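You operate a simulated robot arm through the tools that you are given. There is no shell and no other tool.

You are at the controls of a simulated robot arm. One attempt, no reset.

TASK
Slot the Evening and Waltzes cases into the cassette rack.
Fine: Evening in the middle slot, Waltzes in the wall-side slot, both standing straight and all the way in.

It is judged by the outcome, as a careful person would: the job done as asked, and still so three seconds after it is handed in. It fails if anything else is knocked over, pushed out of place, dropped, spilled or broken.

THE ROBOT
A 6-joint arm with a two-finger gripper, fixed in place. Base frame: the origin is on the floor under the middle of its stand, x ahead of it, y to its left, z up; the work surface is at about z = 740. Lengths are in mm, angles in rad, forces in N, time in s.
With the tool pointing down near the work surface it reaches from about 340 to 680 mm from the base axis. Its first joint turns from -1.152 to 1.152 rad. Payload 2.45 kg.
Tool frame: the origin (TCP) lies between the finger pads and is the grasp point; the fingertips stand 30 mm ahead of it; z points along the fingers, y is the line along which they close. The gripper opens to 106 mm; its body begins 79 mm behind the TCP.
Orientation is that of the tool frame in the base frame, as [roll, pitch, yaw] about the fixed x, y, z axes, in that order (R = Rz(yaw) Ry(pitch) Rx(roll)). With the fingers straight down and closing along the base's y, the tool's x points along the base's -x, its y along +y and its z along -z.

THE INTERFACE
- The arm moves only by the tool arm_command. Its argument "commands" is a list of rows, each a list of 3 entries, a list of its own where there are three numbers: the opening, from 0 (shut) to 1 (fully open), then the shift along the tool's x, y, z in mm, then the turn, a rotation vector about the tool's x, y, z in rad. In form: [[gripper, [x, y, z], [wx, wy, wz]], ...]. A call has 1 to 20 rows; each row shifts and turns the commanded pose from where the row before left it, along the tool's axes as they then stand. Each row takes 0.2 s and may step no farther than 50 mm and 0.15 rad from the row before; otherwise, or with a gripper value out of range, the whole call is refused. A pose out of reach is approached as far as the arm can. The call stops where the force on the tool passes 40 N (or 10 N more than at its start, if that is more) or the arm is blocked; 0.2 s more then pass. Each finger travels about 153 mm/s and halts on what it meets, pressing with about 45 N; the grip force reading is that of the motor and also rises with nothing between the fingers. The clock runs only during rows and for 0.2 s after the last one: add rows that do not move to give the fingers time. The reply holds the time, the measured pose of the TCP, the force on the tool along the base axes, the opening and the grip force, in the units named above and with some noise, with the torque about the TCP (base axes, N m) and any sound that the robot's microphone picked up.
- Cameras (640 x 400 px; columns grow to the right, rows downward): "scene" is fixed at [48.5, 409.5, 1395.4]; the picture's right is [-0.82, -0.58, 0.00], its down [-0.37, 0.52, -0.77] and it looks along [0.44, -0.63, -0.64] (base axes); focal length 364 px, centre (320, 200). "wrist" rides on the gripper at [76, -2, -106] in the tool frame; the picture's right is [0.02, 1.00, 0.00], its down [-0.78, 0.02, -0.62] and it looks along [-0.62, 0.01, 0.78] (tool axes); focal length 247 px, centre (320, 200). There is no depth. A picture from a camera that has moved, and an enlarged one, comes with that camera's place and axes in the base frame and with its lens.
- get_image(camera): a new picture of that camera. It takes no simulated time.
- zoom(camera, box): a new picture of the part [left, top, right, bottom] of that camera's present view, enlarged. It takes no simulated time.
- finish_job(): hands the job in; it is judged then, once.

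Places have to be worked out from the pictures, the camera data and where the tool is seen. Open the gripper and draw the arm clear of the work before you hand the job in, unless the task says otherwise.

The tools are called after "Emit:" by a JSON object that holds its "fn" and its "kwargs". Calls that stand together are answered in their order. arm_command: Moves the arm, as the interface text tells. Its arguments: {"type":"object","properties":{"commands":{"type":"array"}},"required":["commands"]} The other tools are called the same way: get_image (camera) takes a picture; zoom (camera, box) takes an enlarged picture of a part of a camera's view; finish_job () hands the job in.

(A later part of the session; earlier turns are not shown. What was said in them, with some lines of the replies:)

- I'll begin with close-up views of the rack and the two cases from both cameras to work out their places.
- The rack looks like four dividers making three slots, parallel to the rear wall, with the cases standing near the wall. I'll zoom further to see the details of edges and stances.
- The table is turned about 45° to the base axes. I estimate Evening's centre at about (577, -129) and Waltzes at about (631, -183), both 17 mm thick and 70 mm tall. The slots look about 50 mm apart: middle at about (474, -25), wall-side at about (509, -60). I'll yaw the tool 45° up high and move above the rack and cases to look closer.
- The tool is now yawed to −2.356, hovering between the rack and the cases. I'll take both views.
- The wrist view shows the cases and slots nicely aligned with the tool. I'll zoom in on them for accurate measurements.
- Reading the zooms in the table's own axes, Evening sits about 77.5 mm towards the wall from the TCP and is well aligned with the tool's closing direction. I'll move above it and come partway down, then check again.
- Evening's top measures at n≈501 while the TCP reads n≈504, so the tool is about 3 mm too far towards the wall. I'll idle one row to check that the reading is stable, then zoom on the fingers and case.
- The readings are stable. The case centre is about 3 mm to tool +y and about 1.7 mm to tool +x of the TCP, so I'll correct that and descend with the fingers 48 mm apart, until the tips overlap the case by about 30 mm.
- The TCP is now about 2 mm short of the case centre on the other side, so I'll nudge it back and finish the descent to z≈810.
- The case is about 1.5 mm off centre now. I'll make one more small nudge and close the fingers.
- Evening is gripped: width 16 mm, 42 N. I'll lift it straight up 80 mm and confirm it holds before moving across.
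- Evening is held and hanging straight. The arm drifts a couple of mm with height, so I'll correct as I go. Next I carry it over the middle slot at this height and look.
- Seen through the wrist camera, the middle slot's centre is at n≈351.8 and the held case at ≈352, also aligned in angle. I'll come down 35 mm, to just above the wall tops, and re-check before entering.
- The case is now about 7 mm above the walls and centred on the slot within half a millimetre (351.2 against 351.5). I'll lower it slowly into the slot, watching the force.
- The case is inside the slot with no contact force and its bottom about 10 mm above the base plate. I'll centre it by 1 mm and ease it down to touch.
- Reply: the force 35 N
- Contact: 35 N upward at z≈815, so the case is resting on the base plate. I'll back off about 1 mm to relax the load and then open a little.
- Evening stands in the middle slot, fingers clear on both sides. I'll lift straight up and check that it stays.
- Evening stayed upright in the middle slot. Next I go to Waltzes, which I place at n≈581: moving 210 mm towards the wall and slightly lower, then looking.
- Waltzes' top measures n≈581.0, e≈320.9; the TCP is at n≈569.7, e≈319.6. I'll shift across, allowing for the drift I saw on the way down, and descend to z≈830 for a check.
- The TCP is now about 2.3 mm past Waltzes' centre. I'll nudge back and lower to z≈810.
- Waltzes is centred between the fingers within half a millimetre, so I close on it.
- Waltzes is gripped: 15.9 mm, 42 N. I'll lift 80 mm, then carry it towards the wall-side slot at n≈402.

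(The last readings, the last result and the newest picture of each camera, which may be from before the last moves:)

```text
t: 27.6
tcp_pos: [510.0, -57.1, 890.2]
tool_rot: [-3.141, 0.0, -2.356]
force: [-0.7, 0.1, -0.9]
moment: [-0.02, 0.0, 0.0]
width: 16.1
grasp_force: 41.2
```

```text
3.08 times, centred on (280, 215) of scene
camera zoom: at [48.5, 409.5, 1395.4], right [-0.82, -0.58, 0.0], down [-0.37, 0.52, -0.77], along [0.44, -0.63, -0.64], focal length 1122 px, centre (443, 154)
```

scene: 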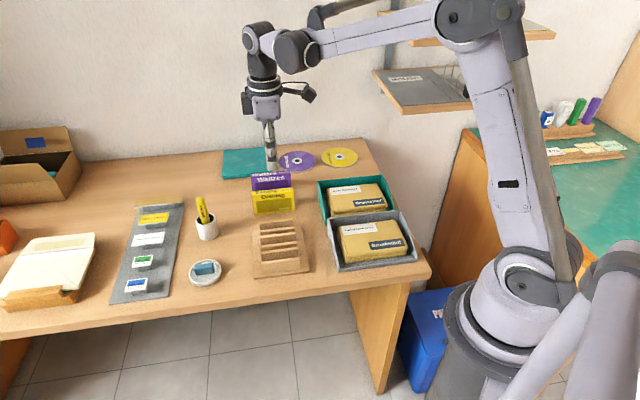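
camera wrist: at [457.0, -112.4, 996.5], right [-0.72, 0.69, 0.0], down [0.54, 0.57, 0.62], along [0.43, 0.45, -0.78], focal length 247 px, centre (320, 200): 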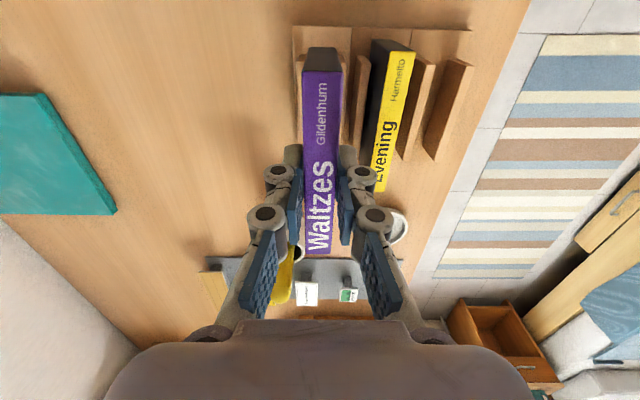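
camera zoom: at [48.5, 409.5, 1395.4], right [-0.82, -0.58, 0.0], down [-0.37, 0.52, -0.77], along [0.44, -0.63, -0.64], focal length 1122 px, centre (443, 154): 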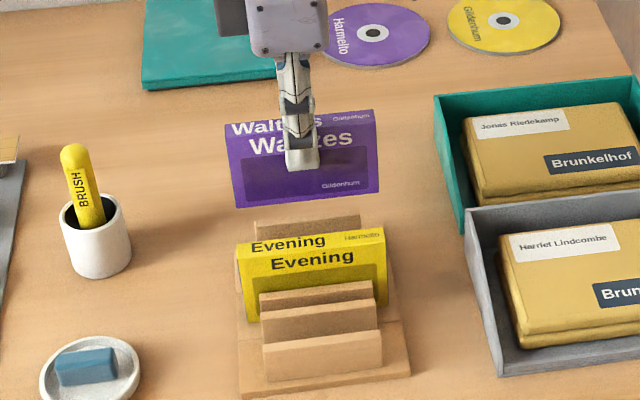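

Waltzes is held straight at n≈401.5 over the wall-side slot, whose centre I make ≈401.4. Evening stands clear, about 33 mm away face to face. I'll come down to just above the walls and re-check.

Emit:
{"fn": "arm_command", "kwargs": {"commands": [[0.05, [-1, 0, 10], [0, 0, 0]], [0.05, [0, 0, 10], [0, 0, 0]], [0.05, [0, 0, 10], [0, 0, 0]], [0.05, [0, 0, 5], [0, 0, 0]], [0.05, [0, 0, 0], [0, 0, 0]], [0.05, [0, 0, 0], [0, 0, 0]]]}}

Emit:
{"fn": "zoom", "kwargs": {"camera": "wrist", "box": [240, 15, 440, 175]}}

Emit:
{"fn": "zoom", "kwargs": {"camera": "scene", "box": [240, 170, 330, 270]}}

```text
t: 29.0
tcp_pos: [509.7, -56.8, 852.9]
tool_rot: [3.142, 0.001, -2.356]
force: [0.3, 0.5, -0.8]
moment: [-0.01, -0.02, 0.01]
width: 16.1
grasp_force: 42.3
```

```text
2.50 times, centred on (340, 95) of wrist
camera zoom: at [457.8, -111.6, 961.0], right [-0.72, 0.69, 0.0], down [0.54, 0.57, 0.62], along [0.43, 0.45, -0.78], focal length 617 px, centre (270, 462)
```

zoom: 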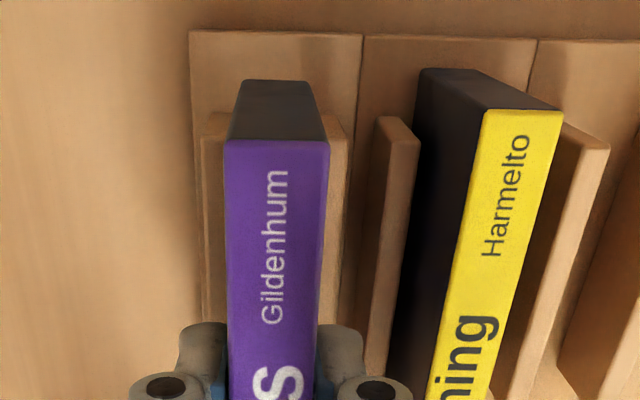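

```text
4.00 times, centred on (285, 220) of scene
camera zoom: at [48.5, 409.5, 1395.4], right [-0.82, -0.58, 0.0], down [-0.37, 0.52, -0.77], along [0.44, -0.63, -0.64], focal length 1458 px, centre (460, 120)
```

zoom: 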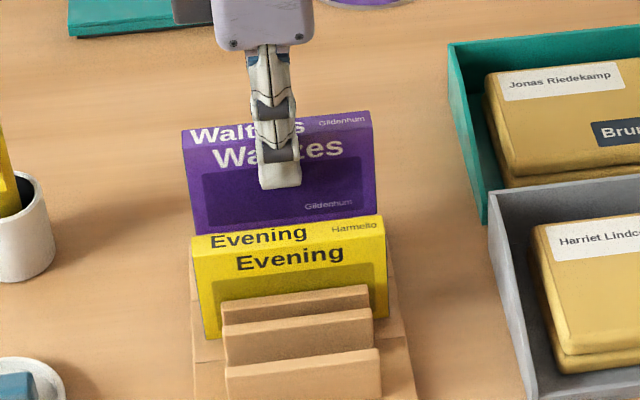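

Centred again: case at 401.5, slot at 401.6, bottom about 7 mm above the walls. I'll lower it into the slot slowly.

Emit:
{"fn": "arm_command", "kwargs": {"commands": [[0.05, [0, 0, 6], [0, 0, 0]], [0.05, [0, 0, 6], [0, 0, 0]], [0.05, [0, 0, 6], [0, 0, 0]], [0.05, [0, 0, 6], [0, 0, 0]], [0.05, [0, 0, 6], [0, 0, 0]], [0.05, [0, 0, 0], [0, 0, 0]]]}}

Emit:
{"fn": "zoom", "kwargs": {"camera": "wrist", "box": [240, 15, 440, 175]}}

Emit:
{"fn": "zoom", "kwargs": {"camera": "scene", "box": [240, 170, 330, 270]}}

```text
t: 30.4
tcp_pos: [511.8, -57.6, 823.8]
tool_rot: [-3.141, 0.0, -2.356]
force: [0.0, 0.1, -1.7]
moment: [-0.03, 0.0, -0.02]
width: 15.8
grasp_force: 42.0
```

```text
2.50 times, centred on (340, 95) of wrist
camera zoom: at [459.0, -112.2, 931.8], right [-0.72, 0.69, 0.0], down [0.54, 0.57, 0.62], along [0.43, 0.45, -0.78], focal length 617 px, centre (270, 462)
```

zoom: 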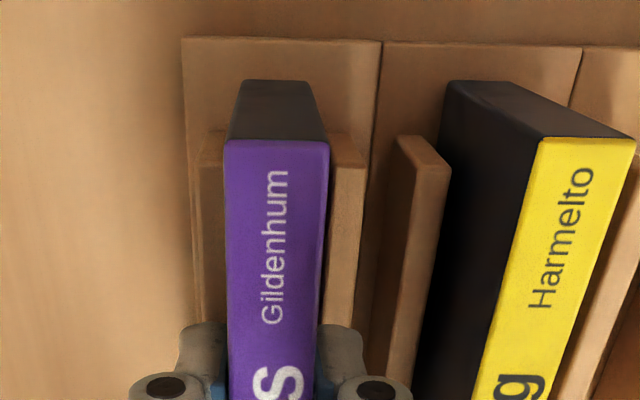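

```text
4.00 times, centred on (285, 220) of scene
camera zoom: at [48.5, 409.5, 1395.4], right [-0.82, -0.58, 0.0], down [-0.37, 0.52, -0.77], along [0.44, -0.63, -0.64], focal length 1458 px, centre (460, 120)
```

zoom: 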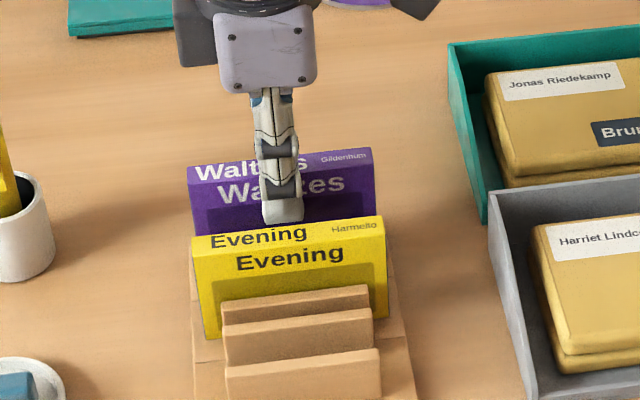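

It's in the slot without contact but about 1.3 mm towards the wall of centre. I'll recentre and ease it down to touch the base plate.

Emit:
{"fn": "arm_command", "kwargs": {"commands": [[0.05, [0.8, 1.3, 2], [0, 0, 0]], [0.05, [0, 0, 3], [0, 0, 0]], [0.05, [0, 0, 2], [0, 0, 0]], [0.05, [0, 0, 0], [0, 0, 0]]]}}

Emit:
{"fn": "arm_command", "kwargs": {"commands": [[0.05, [0, 0, 1], [0, 0, 0]], [0.05, [0, 0, 1], [0, 0, 0]], [0.05, [0, 0, 0], [0, 0, 0]]]}}

Emit:
{"fn": "zoom", "kwargs": {"camera": "wrist", "box": [240, 15, 440, 175]}}

```text
t: 31.4
tcp_pos: [509.5, -56.2, 817.9]
tool_rot: [3.14, 0.0, -2.356]
force: [0.3, -0.1, -0.5]
moment: [-0.03, 0.0, 0.02]
width: 16.1
grasp_force: 42.3
```

```text
t: 32.2
tcp_pos: [509.7, -54.3, 816.7]
tool_rot: [-3.14, 0.0, -2.356]
force: [-0.1, -1.3, 34.9]
moment: [-0.11, 0.06, 0.03]
width: 16.0
grasp_force: 41.7
```

```text
2.50 times, centred on (340, 95) of wrist
camera zoom: at [457.6, -110.4, 923.5], right [-0.72, 0.69, 0.0], down [0.54, 0.57, 0.62], along [0.43, 0.45, -0.78], focal length 617 px, centre (270, 462)
```

zoom: 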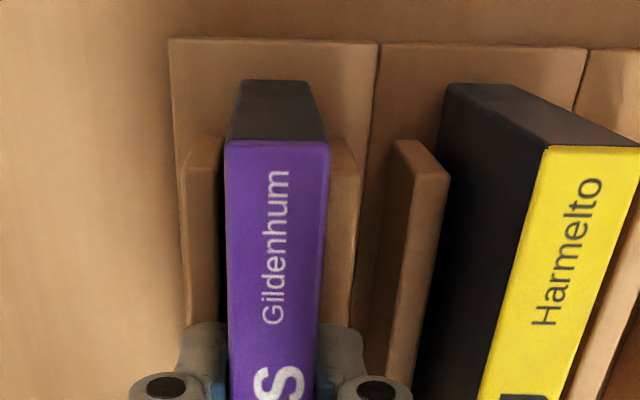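

35 N of contact at z≈817 means Waltzes is resting on the base plate, and it's clear of both walls. I'll relax the load, then open slightly so the near finger stays away from Evening.

Emit:
{"fn": "arm_command", "kwargs": {"commands": [[0.05, [0, 0, -0.9], [0, 0, 0]], [0.05, [0, 0, 0], [0, 0, 0]]]}}

Emit:
{"fn": "arm_command", "kwargs": {"commands": [[0.18, [0, 0, 0], [0, 0, 0]], [0.22, [0, 0, 0], [0, 0, 0]], [0.25, [0, 0, 0], [0, 0, 0]], [0.25, [0, 0, 0], [0, 0, 0]]]}}

Emit:
{"fn": "get_image", "kwargs": {"camera": "wrist"}}

Emit:
{"fn": "zoom", "kwargs": {"camera": "scene", "box": [240, 170, 330, 270]}}

```text
t: 32.8
tcp_pos: [509.5, -54.6, 817.5]
tool_rot: [-3.141, 0.0, -2.355]
force: [1.9, -0.4, 21.9]
moment: [-0.16, 0.06, 0.0]
width: 16.2
grasp_force: 42.0
```

```text
t: 33.8
tcp_pos: [510.1, -55.3, 817.1]
tool_rot: [3.142, -0.001, -2.358]
force: [-0.1, 0.5, -0.7]
moment: [0.02, 0.01, -0.01]
width: 26.6
grasp_force: 0.0
```

```text
taken
camera wrist: at [457.6, -110.6, 923.5], right [-0.72, 0.69, 0.0], down [0.54, 0.57, 0.62], along [0.43, 0.45, -0.78], focal length 247 px, centre (320, 200)
```

wrist: 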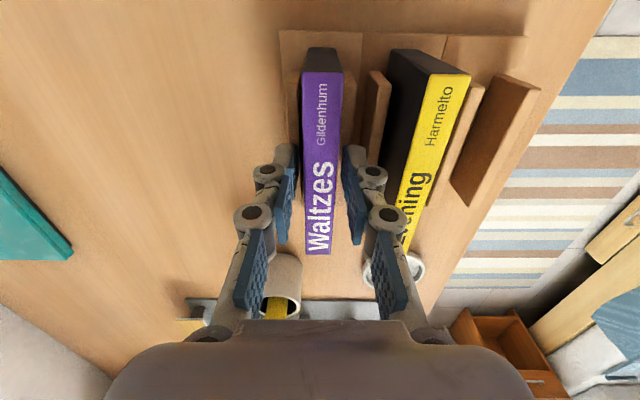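

```text
4.00 times, centred on (285, 220) of scene
camera zoom: at [48.5, 409.5, 1395.4], right [-0.82, -0.58, 0.0], down [-0.37, 0.52, -0.77], along [0.44, -0.63, -0.64], focal length 1458 px, centre (460, 120)
```

zoom: 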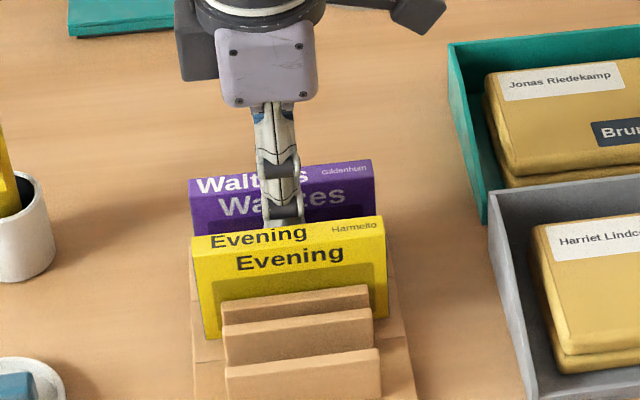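

The load went to zero as the fingers opened, and both cases stand upright. I'll lift straight up slowly and re-inspect.

Emit:
{"fn": "arm_command", "kwargs": {"commands": [[0.25, [0, 0, -5], [0, 0, 0]], [0.25, [0, 0, -10], [0, 0, 0]], [0.25, [0, 0, -20], [0, 0, 0]], [0.25, [0, 0, -30], [0, 0, 0]], [0.25, [0, 0, -40], [0, 0, 0]], [0.25, [0, 0, -40], [0, 0, 0]], [0.25, [0, 0, 0], [0, 0, 0]]]}}

Emit:
{"fn": "get_image", "kwargs": {"camera": "wrist"}}

Emit:
{"fn": "zoom", "kwargs": {"camera": "scene", "box": [240, 180, 330, 280]}}

Emit:
{"fn": "zoom", "kwargs": {"camera": "wrist", "box": [260, 10, 460, 180]}}

```text
t: 35.4
tcp_pos: [509.5, -57.2, 960.8]
tool_rot: [-3.141, 0.001, -2.356]
force: [-0.3, -0.1, -0.2]
moment: [0.0, -0.01, -0.04]
width: 26.4
grasp_force: 0.1
```

```text
taken
camera wrist: at [457.0, -111.7, 1068.1], right [-0.72, 0.69, 0.0], down [0.54, 0.57, 0.62], along [0.43, 0.45, -0.78], focal length 247 px, centre (320, 200)
```

wrist: 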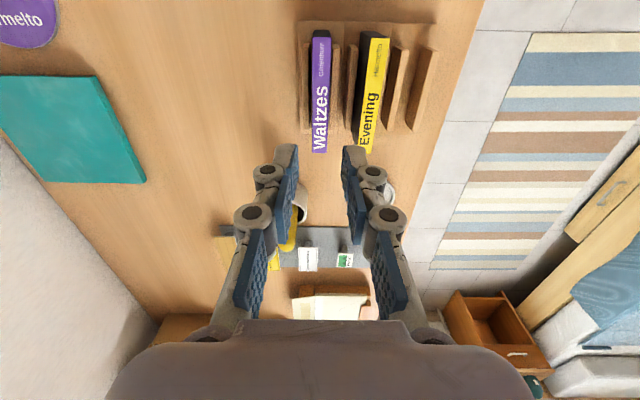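

```text
4.00 times, centred on (285, 230) of scene
camera zoom: at [48.5, 409.5, 1395.4], right [-0.82, -0.58, 0.0], down [-0.37, 0.52, -0.77], along [0.44, -0.63, -0.64], focal length 1458 px, centre (460, 80)
```

zoom: 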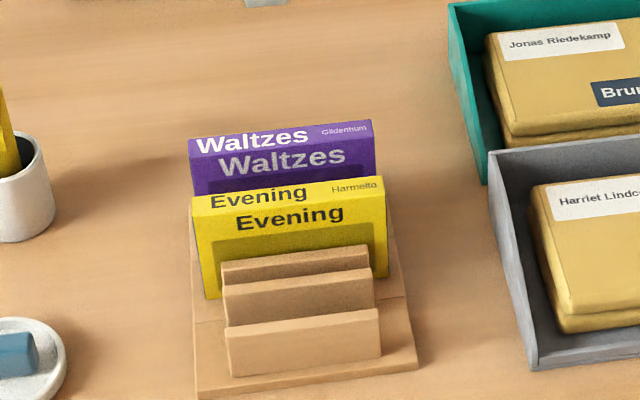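

```text
2.35 times, centred on (360, 95) of wrist
camera zoom: at [457.0, -111.7, 1068.1], right [-0.72, 0.69, 0.0], down [0.54, 0.57, 0.62], along [0.43, 0.45, -0.78], focal length 581 px, centre (226, 447)
```

zoom: 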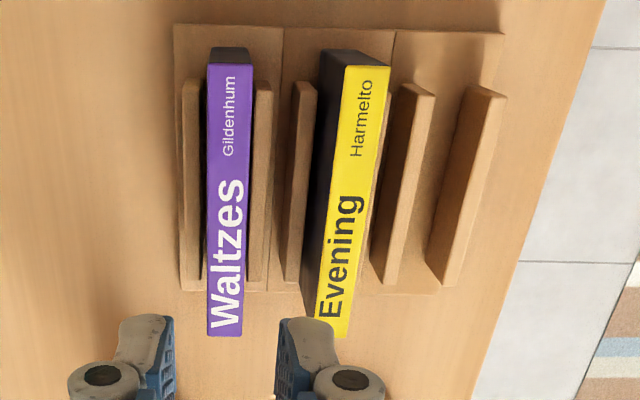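

Both cases stand vertical and seated, Waltzes in the wall-side slot and Evening in the middle, with the rack unmoved. I'll open the gripper and draw the arm up and away.

Emit:
{"fn": "arm_command", "kwargs": {"commands": [[0.4, [0, 0, -35], [0, 0, 0]], [0.7, [0, 0, -40], [0, 0, 0]], [1.0, [0, 0, -40], [0, 0, 0]], [1.0, [20, 30, 0], [0, 0, 0]], [1.0, [20, 30, 0], [0, 0, 0]], [1.0, [20, 30, 0], [0, 0, 0]], [1.0, [15, 30, 0], [0, 0, 0]], [1.0, [0, 0, 0], [0, 0, 0]], [1.0, [0, 0, 0], [0, 0, 0]]]}}

Emit:
{"fn": "get_image", "kwargs": {"camera": "scene"}}

Emit:
{"fn": "zoom", "kwargs": {"camera": "scene", "box": [240, 190, 330, 285]}}

Emit:
{"fn": "get_image", "kwargs": {"camera": "wrist"}}

```text
t: 37.4
tcp_pos: [372.8, -23.5, 1075.3]
tool_rot: [3.141, -0.001, -2.355]
force: [0.1, 0.0, 0.3]
moment: [-0.01, 0.01, -0.01]
width: 105.9
grasp_force: 0.0
```

```text
taken
```

scene: 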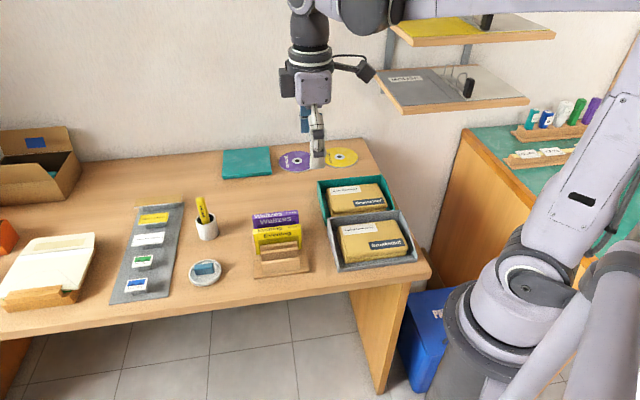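

```text
4.21 times, centred on (285, 238) of scene
camera zoom: at [48.5, 409.6, 1395.4], right [-0.82, -0.58, 0.0], down [-0.37, 0.52, -0.77], along [0.44, -0.63, -0.64], focal length 1535 px, centre (467, 42)
```

zoom: 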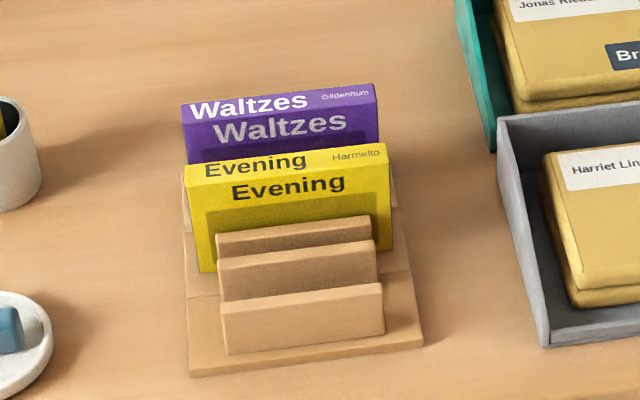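

```text
taken
camera wrist: at [320.5, -78.1, 1182.3], right [-0.72, 0.69, 0.0], down [0.54, 0.57, 0.62], along [0.43, 0.45, -0.78], focal length 247 px, centre (320, 200)
```

wrist: 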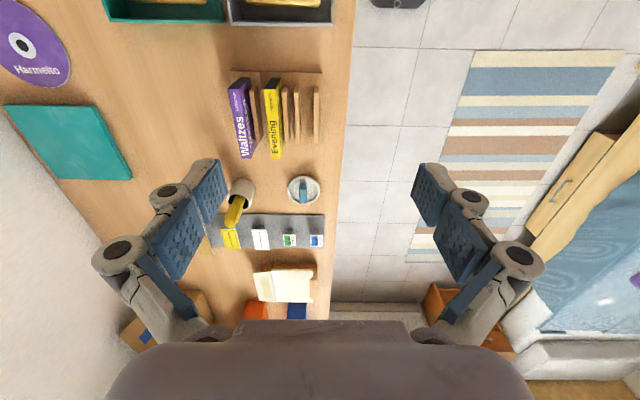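

Both cases are upright and fully in, Evening in the middle slot and Waltzes in the wall-side slot. Nothing else has moved, the gripper is open and the arm is clear, so I'm handing the job in.

Emit:
{"fn": "finish_job", "kwargs": {}}

```text
The job is handed in.
```

Evening is in the middle slot and Waltzes is in the wall-side slot. Both stand straight and rest on the rack's base plate.

In the last pictures before hand-in, the rack and everything else on the table looked undisturbed. The gripper is open and the arm is clear of the work.
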